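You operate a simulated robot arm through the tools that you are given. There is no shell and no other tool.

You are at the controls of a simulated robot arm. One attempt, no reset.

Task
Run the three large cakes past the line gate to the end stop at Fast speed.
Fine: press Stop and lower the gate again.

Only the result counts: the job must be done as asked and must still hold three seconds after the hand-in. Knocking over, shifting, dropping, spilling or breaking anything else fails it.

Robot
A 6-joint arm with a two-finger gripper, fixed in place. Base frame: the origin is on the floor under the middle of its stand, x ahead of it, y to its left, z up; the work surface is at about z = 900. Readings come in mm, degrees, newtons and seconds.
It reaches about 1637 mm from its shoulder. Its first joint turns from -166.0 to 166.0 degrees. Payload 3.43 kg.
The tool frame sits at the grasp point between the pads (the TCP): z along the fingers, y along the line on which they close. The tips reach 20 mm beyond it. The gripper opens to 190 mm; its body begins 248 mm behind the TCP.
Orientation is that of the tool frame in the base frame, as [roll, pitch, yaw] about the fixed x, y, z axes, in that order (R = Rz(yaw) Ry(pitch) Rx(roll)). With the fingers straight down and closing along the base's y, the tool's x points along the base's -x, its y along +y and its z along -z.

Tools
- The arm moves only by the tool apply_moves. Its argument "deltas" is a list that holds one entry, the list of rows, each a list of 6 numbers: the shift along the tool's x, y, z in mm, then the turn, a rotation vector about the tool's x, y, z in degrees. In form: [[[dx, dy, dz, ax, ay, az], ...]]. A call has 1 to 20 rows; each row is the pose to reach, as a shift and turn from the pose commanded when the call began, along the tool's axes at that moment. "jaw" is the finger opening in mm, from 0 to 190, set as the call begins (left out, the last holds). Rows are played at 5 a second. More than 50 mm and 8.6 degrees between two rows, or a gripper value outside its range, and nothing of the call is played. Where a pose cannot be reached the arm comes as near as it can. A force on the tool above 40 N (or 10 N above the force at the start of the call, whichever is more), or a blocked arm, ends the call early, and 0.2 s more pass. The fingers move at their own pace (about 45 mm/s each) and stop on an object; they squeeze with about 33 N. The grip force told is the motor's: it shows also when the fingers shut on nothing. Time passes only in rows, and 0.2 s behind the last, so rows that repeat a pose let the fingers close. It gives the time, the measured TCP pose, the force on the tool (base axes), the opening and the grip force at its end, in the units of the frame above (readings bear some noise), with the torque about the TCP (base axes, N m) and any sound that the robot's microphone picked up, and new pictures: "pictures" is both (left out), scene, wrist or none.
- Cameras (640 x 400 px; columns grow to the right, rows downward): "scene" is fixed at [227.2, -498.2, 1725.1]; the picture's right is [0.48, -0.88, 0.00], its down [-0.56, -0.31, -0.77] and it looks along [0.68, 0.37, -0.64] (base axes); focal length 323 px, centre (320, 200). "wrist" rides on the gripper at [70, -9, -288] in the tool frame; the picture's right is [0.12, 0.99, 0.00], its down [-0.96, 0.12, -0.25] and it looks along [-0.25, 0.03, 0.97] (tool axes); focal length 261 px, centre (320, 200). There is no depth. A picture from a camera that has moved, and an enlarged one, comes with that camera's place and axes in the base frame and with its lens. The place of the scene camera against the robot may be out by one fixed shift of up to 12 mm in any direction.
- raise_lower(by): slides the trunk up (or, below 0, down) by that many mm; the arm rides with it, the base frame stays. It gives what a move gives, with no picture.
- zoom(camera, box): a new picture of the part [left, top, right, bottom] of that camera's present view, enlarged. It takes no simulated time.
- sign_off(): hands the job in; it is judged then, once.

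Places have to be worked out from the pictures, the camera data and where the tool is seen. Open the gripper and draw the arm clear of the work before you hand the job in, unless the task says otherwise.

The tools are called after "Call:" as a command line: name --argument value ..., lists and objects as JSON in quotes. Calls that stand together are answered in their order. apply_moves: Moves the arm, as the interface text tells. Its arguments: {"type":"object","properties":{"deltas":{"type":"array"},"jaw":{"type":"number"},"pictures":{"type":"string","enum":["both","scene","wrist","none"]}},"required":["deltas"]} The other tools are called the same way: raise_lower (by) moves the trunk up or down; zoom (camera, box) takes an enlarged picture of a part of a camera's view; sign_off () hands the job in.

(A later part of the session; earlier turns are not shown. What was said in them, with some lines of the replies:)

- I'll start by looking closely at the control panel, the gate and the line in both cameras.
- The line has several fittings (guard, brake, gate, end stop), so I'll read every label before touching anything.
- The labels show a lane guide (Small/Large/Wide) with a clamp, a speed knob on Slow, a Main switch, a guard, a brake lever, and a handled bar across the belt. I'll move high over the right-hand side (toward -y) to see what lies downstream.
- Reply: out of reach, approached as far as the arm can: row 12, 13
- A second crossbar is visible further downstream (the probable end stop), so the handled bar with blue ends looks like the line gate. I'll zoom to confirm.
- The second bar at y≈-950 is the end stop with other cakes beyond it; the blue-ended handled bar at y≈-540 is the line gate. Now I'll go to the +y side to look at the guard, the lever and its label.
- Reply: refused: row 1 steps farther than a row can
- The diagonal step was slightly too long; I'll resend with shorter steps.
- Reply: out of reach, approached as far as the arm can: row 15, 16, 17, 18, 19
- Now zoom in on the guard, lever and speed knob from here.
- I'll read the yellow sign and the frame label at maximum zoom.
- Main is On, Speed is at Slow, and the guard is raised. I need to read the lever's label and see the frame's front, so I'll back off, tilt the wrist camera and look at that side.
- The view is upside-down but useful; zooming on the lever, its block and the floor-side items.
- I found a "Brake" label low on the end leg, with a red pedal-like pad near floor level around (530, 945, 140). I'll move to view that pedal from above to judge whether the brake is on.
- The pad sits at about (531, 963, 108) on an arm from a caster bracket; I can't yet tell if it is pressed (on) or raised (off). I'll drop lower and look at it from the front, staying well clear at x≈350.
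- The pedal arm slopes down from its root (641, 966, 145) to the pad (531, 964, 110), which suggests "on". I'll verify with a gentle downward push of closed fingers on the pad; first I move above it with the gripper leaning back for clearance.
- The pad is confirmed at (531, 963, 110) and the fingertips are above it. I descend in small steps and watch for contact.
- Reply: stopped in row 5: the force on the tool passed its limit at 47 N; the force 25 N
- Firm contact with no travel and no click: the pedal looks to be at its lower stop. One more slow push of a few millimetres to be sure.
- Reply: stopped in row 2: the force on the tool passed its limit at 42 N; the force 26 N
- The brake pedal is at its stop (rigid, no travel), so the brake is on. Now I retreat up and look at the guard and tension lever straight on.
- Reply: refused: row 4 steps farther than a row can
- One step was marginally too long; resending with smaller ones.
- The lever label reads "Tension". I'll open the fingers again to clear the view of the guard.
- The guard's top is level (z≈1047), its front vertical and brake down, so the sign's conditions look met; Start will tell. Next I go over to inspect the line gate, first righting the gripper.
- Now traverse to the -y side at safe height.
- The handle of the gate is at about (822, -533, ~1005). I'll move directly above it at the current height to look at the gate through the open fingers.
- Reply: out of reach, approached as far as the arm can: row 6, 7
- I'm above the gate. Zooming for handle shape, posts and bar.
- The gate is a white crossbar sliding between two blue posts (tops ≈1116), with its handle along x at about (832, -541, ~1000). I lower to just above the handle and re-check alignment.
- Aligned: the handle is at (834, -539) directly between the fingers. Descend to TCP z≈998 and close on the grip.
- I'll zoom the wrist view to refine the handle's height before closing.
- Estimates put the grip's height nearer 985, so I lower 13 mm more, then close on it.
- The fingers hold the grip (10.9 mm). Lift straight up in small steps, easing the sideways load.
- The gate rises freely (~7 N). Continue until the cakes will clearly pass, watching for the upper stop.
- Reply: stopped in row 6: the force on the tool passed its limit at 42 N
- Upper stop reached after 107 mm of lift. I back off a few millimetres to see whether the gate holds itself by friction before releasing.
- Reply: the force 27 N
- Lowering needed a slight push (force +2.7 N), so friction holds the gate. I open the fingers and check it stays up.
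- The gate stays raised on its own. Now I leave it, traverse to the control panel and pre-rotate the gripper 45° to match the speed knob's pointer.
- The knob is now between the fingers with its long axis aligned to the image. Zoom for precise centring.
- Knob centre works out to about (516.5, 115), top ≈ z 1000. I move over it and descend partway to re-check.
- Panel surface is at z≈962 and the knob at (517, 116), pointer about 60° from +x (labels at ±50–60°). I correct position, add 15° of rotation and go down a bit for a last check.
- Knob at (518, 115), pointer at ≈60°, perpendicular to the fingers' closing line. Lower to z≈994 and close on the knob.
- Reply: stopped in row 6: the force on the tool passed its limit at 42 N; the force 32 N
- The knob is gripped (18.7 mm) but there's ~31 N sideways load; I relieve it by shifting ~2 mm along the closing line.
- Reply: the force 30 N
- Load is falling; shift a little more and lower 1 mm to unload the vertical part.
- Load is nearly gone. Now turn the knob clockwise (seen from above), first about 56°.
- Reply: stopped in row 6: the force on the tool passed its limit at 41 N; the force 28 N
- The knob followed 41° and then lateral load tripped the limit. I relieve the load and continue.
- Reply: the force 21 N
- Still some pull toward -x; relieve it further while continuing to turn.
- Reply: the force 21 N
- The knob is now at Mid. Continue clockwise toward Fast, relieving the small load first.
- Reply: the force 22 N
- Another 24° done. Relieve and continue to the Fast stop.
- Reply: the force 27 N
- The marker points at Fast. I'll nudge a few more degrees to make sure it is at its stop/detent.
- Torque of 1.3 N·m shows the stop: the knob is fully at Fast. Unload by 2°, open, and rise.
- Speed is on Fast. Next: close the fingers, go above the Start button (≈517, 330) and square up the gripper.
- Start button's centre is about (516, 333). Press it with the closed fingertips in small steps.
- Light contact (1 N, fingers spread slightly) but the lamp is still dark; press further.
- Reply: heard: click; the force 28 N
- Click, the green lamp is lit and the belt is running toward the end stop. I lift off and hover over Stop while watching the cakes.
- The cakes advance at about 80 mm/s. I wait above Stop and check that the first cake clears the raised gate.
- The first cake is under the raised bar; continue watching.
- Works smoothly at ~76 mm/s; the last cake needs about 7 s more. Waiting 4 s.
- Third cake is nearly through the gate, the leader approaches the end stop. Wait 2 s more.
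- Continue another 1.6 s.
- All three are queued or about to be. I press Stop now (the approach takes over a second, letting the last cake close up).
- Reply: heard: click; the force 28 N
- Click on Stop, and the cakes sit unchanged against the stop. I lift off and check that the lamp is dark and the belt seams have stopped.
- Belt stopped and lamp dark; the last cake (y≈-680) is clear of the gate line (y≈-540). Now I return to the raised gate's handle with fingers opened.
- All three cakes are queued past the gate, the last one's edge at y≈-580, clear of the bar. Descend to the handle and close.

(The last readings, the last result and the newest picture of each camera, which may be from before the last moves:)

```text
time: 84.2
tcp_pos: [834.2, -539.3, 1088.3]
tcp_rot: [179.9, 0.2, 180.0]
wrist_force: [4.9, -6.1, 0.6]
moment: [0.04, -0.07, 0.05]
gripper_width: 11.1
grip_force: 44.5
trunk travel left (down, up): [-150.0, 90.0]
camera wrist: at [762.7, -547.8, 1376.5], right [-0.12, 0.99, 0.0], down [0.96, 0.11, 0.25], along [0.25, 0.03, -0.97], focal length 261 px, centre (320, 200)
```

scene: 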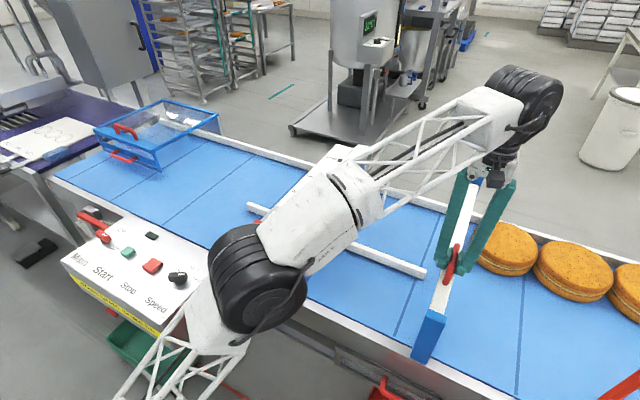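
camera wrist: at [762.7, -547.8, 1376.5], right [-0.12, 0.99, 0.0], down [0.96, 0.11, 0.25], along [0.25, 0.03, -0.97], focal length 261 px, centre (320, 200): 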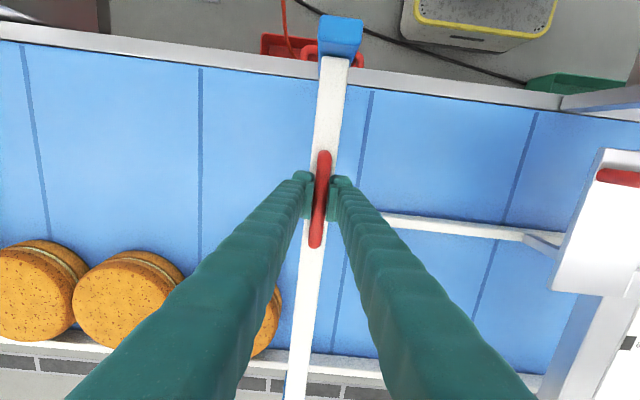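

Gripped again at 11.1 mm. Lower the gate by ~102 mm, slowing near the bottom.

Call:
apply_moves --deltas '[[[0, 0, 10, 0, 0, 0], [0, 0, 20, 0, 0, 0], [0, 0, 30, 0, 0, 0], [0, 0, 40, 0, 0, 0], [0, 0, 50, 0, 0, 0], [0, 0, 60, 0, 0, 0], [0, 0, 70, 0, 0, 0], [0, 0, 80, 0, 0, 0], [0, 0, 88, 0, 0, 0], [0, 0, 94, 0, 0, 0], [0, 0, 98, 0, 0, 0], [0, 0, 100, 0, 0, 0], [0, 0, 102, 0, 0, 0], [0, 0, 104, 0, 0, 0]]]'

```text
time: 87.2
tcp_pos: [835.3, -539.7, 987.5]
tcp_rot: [179.9, 0.1, 180.0]
wrist_force: [-23.8, 10.2, 2.6]
moment: [-0.07, 0.24, 0.02]
gripper_width: 11.0
grip_force: 44.1
trunk travel left (down, up): [-150.0, 90.0]
camera wrist: at [762.7, -547.7, 1275.0], right [-0.12, 0.99, 0.0], down [0.96, 0.11, 0.25], along [0.25, 0.03, -0.97], focal length 261 px, centre (320, 200)
```

scene: 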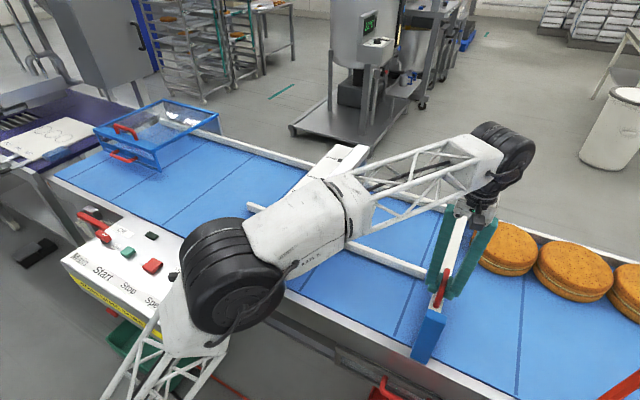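
wrist: 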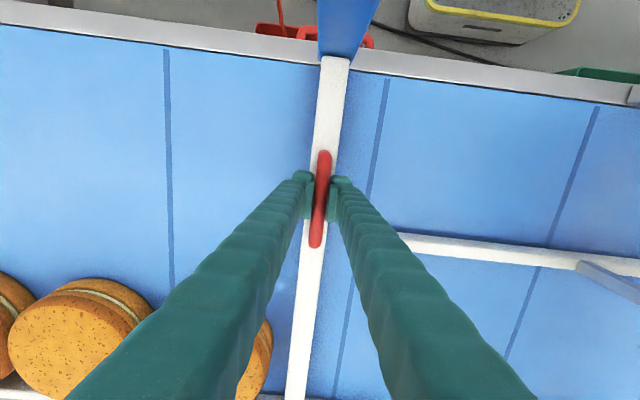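

Close to the original height (987). Press down gently a few more millimetres to confirm the bar is seated.

Call:
apply_moves --deltas '[[[0, 0, 1.5, 0, 0, 0], [0, 0, 3, 0, 0, 0], [0, 0, 4.5, 0, 0, 0], [0, 0, 6, 0, 0, 0]]]' --pictures "none"

```text
time: 88.2
tcp_pos: [834.9, -541.3, 984.2]
tcp_rot: [179.9, 0.5, 179.9]
wrist_force: [-1.9, -7.2, 38.6]
moment: [0.05, -0.1, -0.04]
gripper_width: 11.2
grip_force: 44.6
trunk travel left (down, up): [-150.0, 90.0]
```

Seated: 38 N of reaction at the bottom. Ease off 2 mm and open the fingers, then view.

Call:
apply_moves --deltas '[[[0, 0, -2, 0, 0, 0], [0, 0, -2, 0, 0, 0]]]' --pictures "none"

Call:
apply_moves --deltas '[[[0, 0, 0, 0, 0, 0], [0, 0, 0, 0, 0, 0], [0, 0, 0, 0, 0, 0], [0, 0, 0, 0, 0, 0], [0, 0, 0, 0, 0, 0]]]' --jaw 80

```text
time: 88.8
tcp_pos: [835.9, -540.0, 982.9]
tcp_rot: [179.9, 0.3, -179.9]
wrist_force: [5.2, -10.8, 26.7]
moment: [0.12, -0.56, -0.05]
gripper_width: 10.8
grip_force: 44.5
trunk travel left (down, up): [-150.0, 90.0]
```

```text
time: 90.0
tcp_pos: [835.6, -540.2, 982.2]
tcp_rot: [179.9, 0.2, 180.0]
wrist_force: [-0.4, -0.8, -0.1]
moment: [0.02, 0.01, 0.0]
gripper_width: 79.8
grip_force: 0.1
trunk travel left (down, up): [-150.0, 90.0]
camera wrist: at [763.5, -547.6, 1270.5], right [-0.12, 0.99, 0.0], down [0.96, 0.12, 0.25], along [0.25, 0.03, -0.97], focal length 261 px, centre (320, 200)
```

scene: 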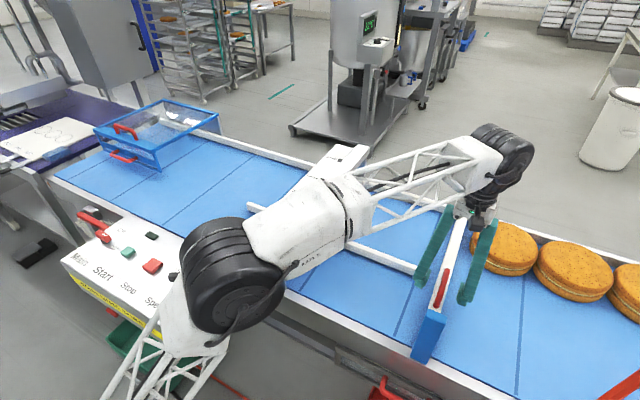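
wrist: 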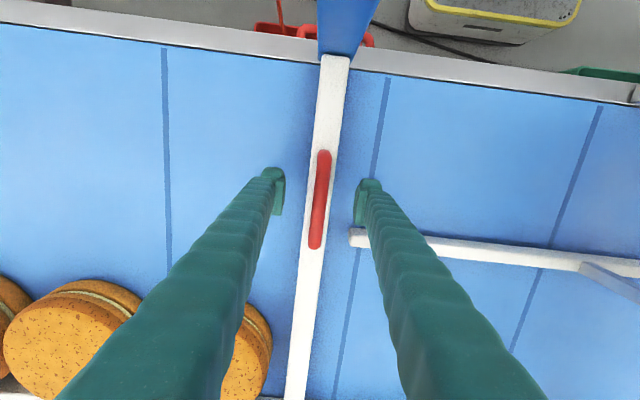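

The gate is down and released. I rise straight up and view the cakes and end stop from above.

Call:
apply_moves --deltas '[[[0, 0, -40, 0, 0, 0], [0, 0, -85, 0, 0, 0], [0, 0, -130, 0, 0, 0], [0, 0, -160, 0, 0, 0]]]'

Call:
zoom --camera "wrist" --box '[0, 120, 330, 380]'

Call:
zoom --camera "scene" --box '[400, 170, 640, 370]'

```text
time: 91.0
tcp_pos: [829.0, -534.2, 1132.6]
tcp_rot: [179.9, 0.4, -180.0]
wrist_force: [-0.2, 0.5, -0.7]
moment: [0.01, 0.05, -0.01]
gripper_width: 79.9
grip_force: 0.1
out of reach, approached as far as the arm can: row 4
trunk travel left (down, up): [-150.0, 90.0]
camera wrist: at [757.7, -541.4, 1421.6], right [-0.12, 0.99, 0.0], down [0.96, 0.12, 0.25], along [0.25, 0.03, -0.97], focal length 261 px, centre (320, 200)
```

scene: 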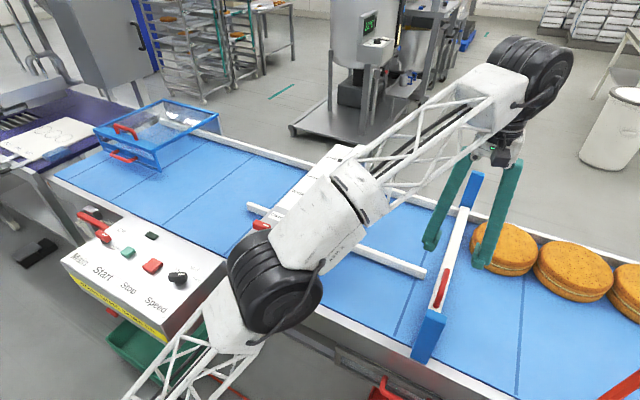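
wrist: 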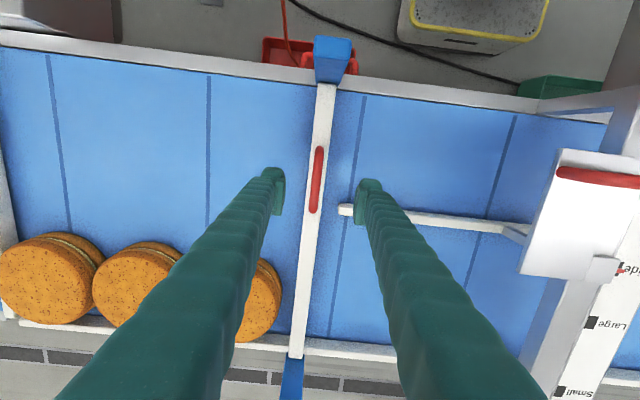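

```text
1.54 times, centred on (165, 250) of wrist
camera zoom: at [757.7, -541.4, 1421.6], right [-0.12, 0.99, 0.0], down [0.96, 0.12, 0.25], along [0.25, 0.03, -0.97], focal length 401 px, centre (558, 123)
```

zoom: 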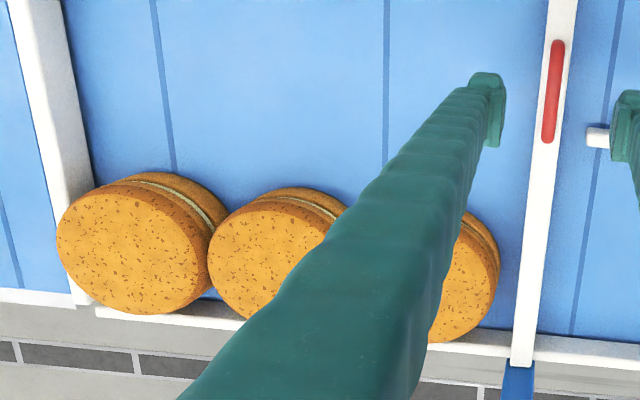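

```text
2.00 times, centred on (520, 270) of scene
camera zoom: at [227.2, -498.2, 1725.1], right [0.48, -0.88, 0.0], down [-0.56, -0.31, -0.77], along [0.68, 0.37, -0.64], focal length 646 px, centre (-80, 60)
```

zoom: 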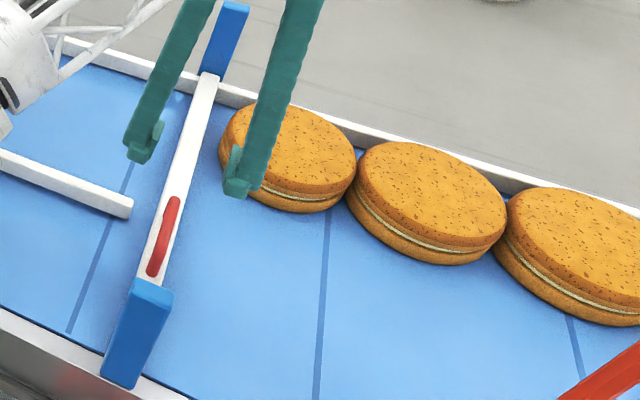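

All three cakes stand in line against the end stop, and the gate bar is back across the belt behind them. I retreat from the gate and take one more look.

Call:
apply_moves --deltas '[[[15, 30, -20, 0, 0, 0], [40, 65, -40, 0, 0, 0], [70, 100, -55, 0, 0, 0], [100, 130, -65, 0, 0, 0], [135, 160, -70, 0, 0, 0], [165, 170, -85, 0, 0, 0]]]' --jaw 190

Call:
zoom --camera "scene" --box '[380, 160, 640, 380]'

Call:
zoom --camera "wrist" --box '[0, 60, 240, 400]'

```text
time: 92.4
tcp_pos: [664.5, -367.7, 1220.6]
tcp_rot: [179.7, 0.1, -180.0]
wrist_force: [0.4, -0.5, 0.6]
moment: [0.02, 0.14, -0.01]
gripper_width: 190.0
grip_force: 0.2
trunk travel left (down, up): [-150.0, 90.0]
camera wrist: at [594.1, -375.5, 1508.8], right [-0.12, 0.99, 0.0], down [0.96, 0.12, 0.25], along [0.25, 0.03, -0.97], focal length 261 px, centre (320, 200)
```

scene: 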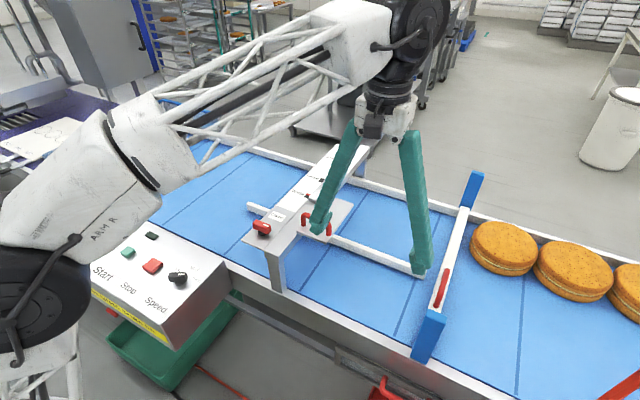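
wrist: 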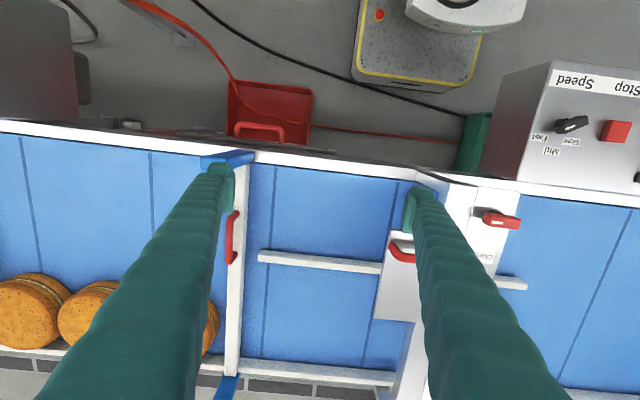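

```text
1.82 times, centred on (510, 270) of scene
camera zoom: at [227.2, -498.2, 1725.1], right [0.48, -0.88, 0.0], down [-0.56, -0.31, -0.77], along [0.68, 0.37, -0.64], focal length 588 px, centre (-26, 73)
```

zoom: 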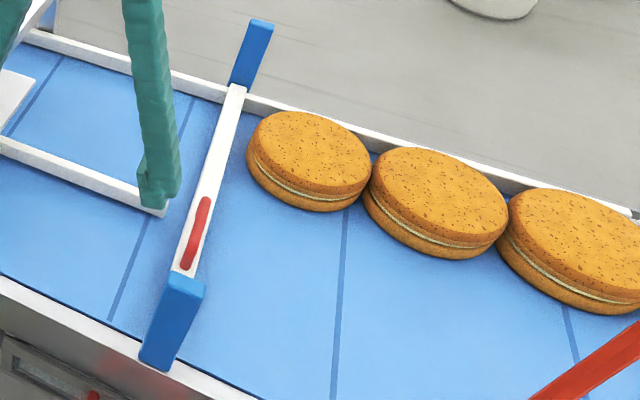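

```text
1.18 times, centred on (120, 230) of wrist
camera zoom: at [594.1, -375.5, 1508.8], right [-0.12, 0.99, 0.0], down [0.96, 0.12, 0.25], along [0.25, 0.03, -0.97], focal length 307 px, centre (555, 165)
```

zoom: 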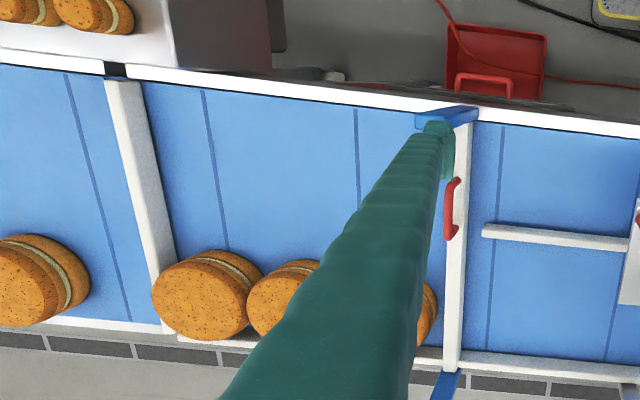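

Everything checks: the cakes rest at the end stop, those beyond it are unmoved, the gate is down and the belt stopped. I draw the arm back to its start area.

Call:
apply_moves --deltas '[[[2, 46, -5, 0, 0, 0], [4, 92, -10, 0, 0, 0], [6, 138, -15, 0, 0, 0], [8, 184, -20, 0, 0, 0], [10, 230, -25, 0, 0, 0], [12, 276, -30, 0, 0, 0], [14, 322, -35, 0, 0, 0], [16, 368, -40, 0, 0, 0], [18, 414, -45, 0, 0, 0], [20, 460, -50, 0, 0, 0], [22, 506, -55, 0, 0, 0], [24, 552, -60, 0, 0, 0], [26, 594, -65, 0, 0, 0]]]'

Call:
zoom --camera "scene" --box '[50, 200, 250, 350]'

Call:
zoom --camera "scene" --box '[230, 130, 640, 390]'

```text
time: 95.2
tcp_pos: [637.5, 229.8, 1287.3]
tcp_rot: [179.8, 0.2, 180.0]
wrist_force: [0.5, -0.1, 0.4]
moment: [0.2, -0.06, 0.02]
gripper_width: 190.0
grip_force: 0.0
trunk travel left (down, up): [-150.0, 90.0]
camera wrist: at [565.1, 222.1, 1574.6], right [-0.12, 0.99, 0.0], down [0.96, 0.11, 0.25], along [0.25, 0.03, -0.97], focal length 261 px, centre (320, 200)
```

scene: 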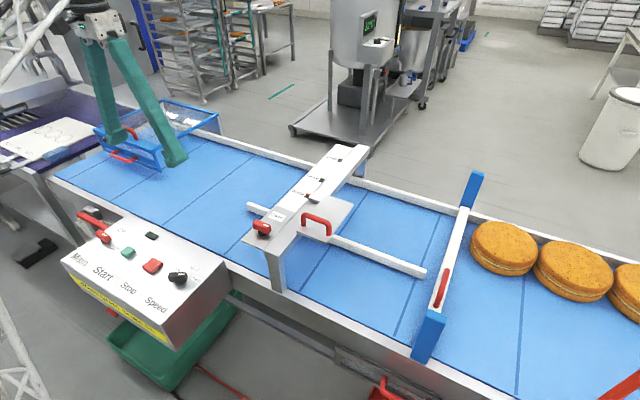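
wrist: 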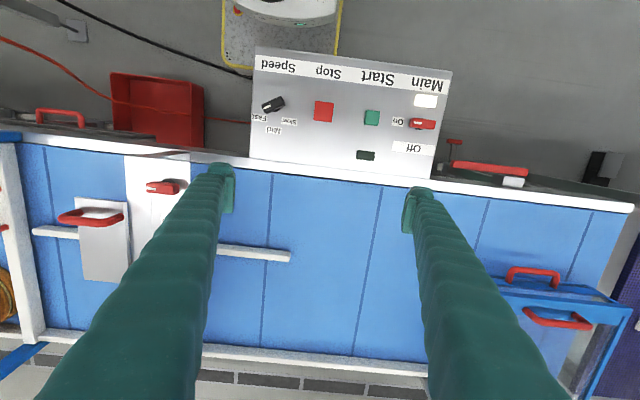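

```text
2.67 times, centred on (150, 275) of scene
camera zoom: at [227.2, -498.2, 1725.1], right [0.48, -0.88, 0.0], down [-0.56, -0.31, -0.77], along [0.68, 0.37, -0.64], focal length 862 px, centre (773, 0)
```

zoom: 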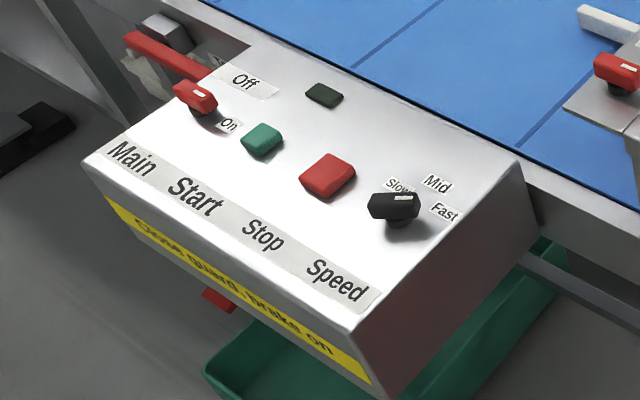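

```text
1.54 times, centred on (435, 260) of scene
camera zoom: at [227.2, -498.2, 1725.1], right [0.48, -0.88, 0.0], down [-0.56, -0.31, -0.77], along [0.68, 0.37, -0.64], focal length 497 px, centre (143, 108)
```

zoom: 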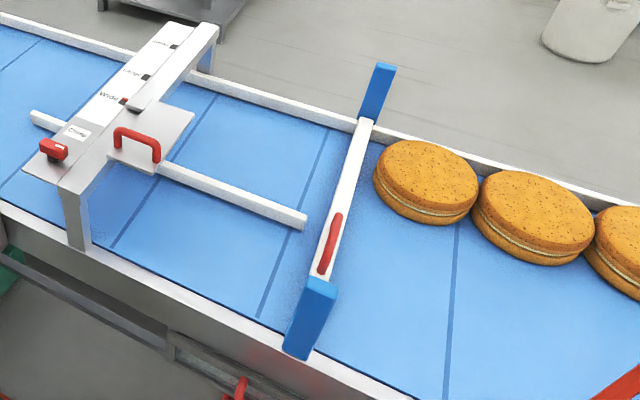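

The final pictures show the belt stopped with its lamp dark, Speed at Fast, the gate lowered, and the three cakes against the end stop. The gripper is open and the arm is clear, so I hand the job in.

Call:
sign_off

```text
The job is handed in.
```

The job is done and handed in. The three large cakes ran past the line gate at Fast speed and are queued in a row, the first against the end stop. I then pressed Stop and lowered the gate back to its seat behind them.

- **Belt:** it is stopped and the running lamp is dark. The Speed knob is still at Fast.
- **Guard and brake:** the sign on the panel reads "Close guard, brake on". The guard already looked closed, and the belt started on the first press. I pushed lightly on the brake pedal to check it, and it was already firmly down.
- **Left alone:** I did not touch the lane guide (still at Wide), the clamp, the tension lever or the Main switch. The cakes beyond the end stop look unmoved.

The gripper is open and the arm is back near its starting position, clear of the line.
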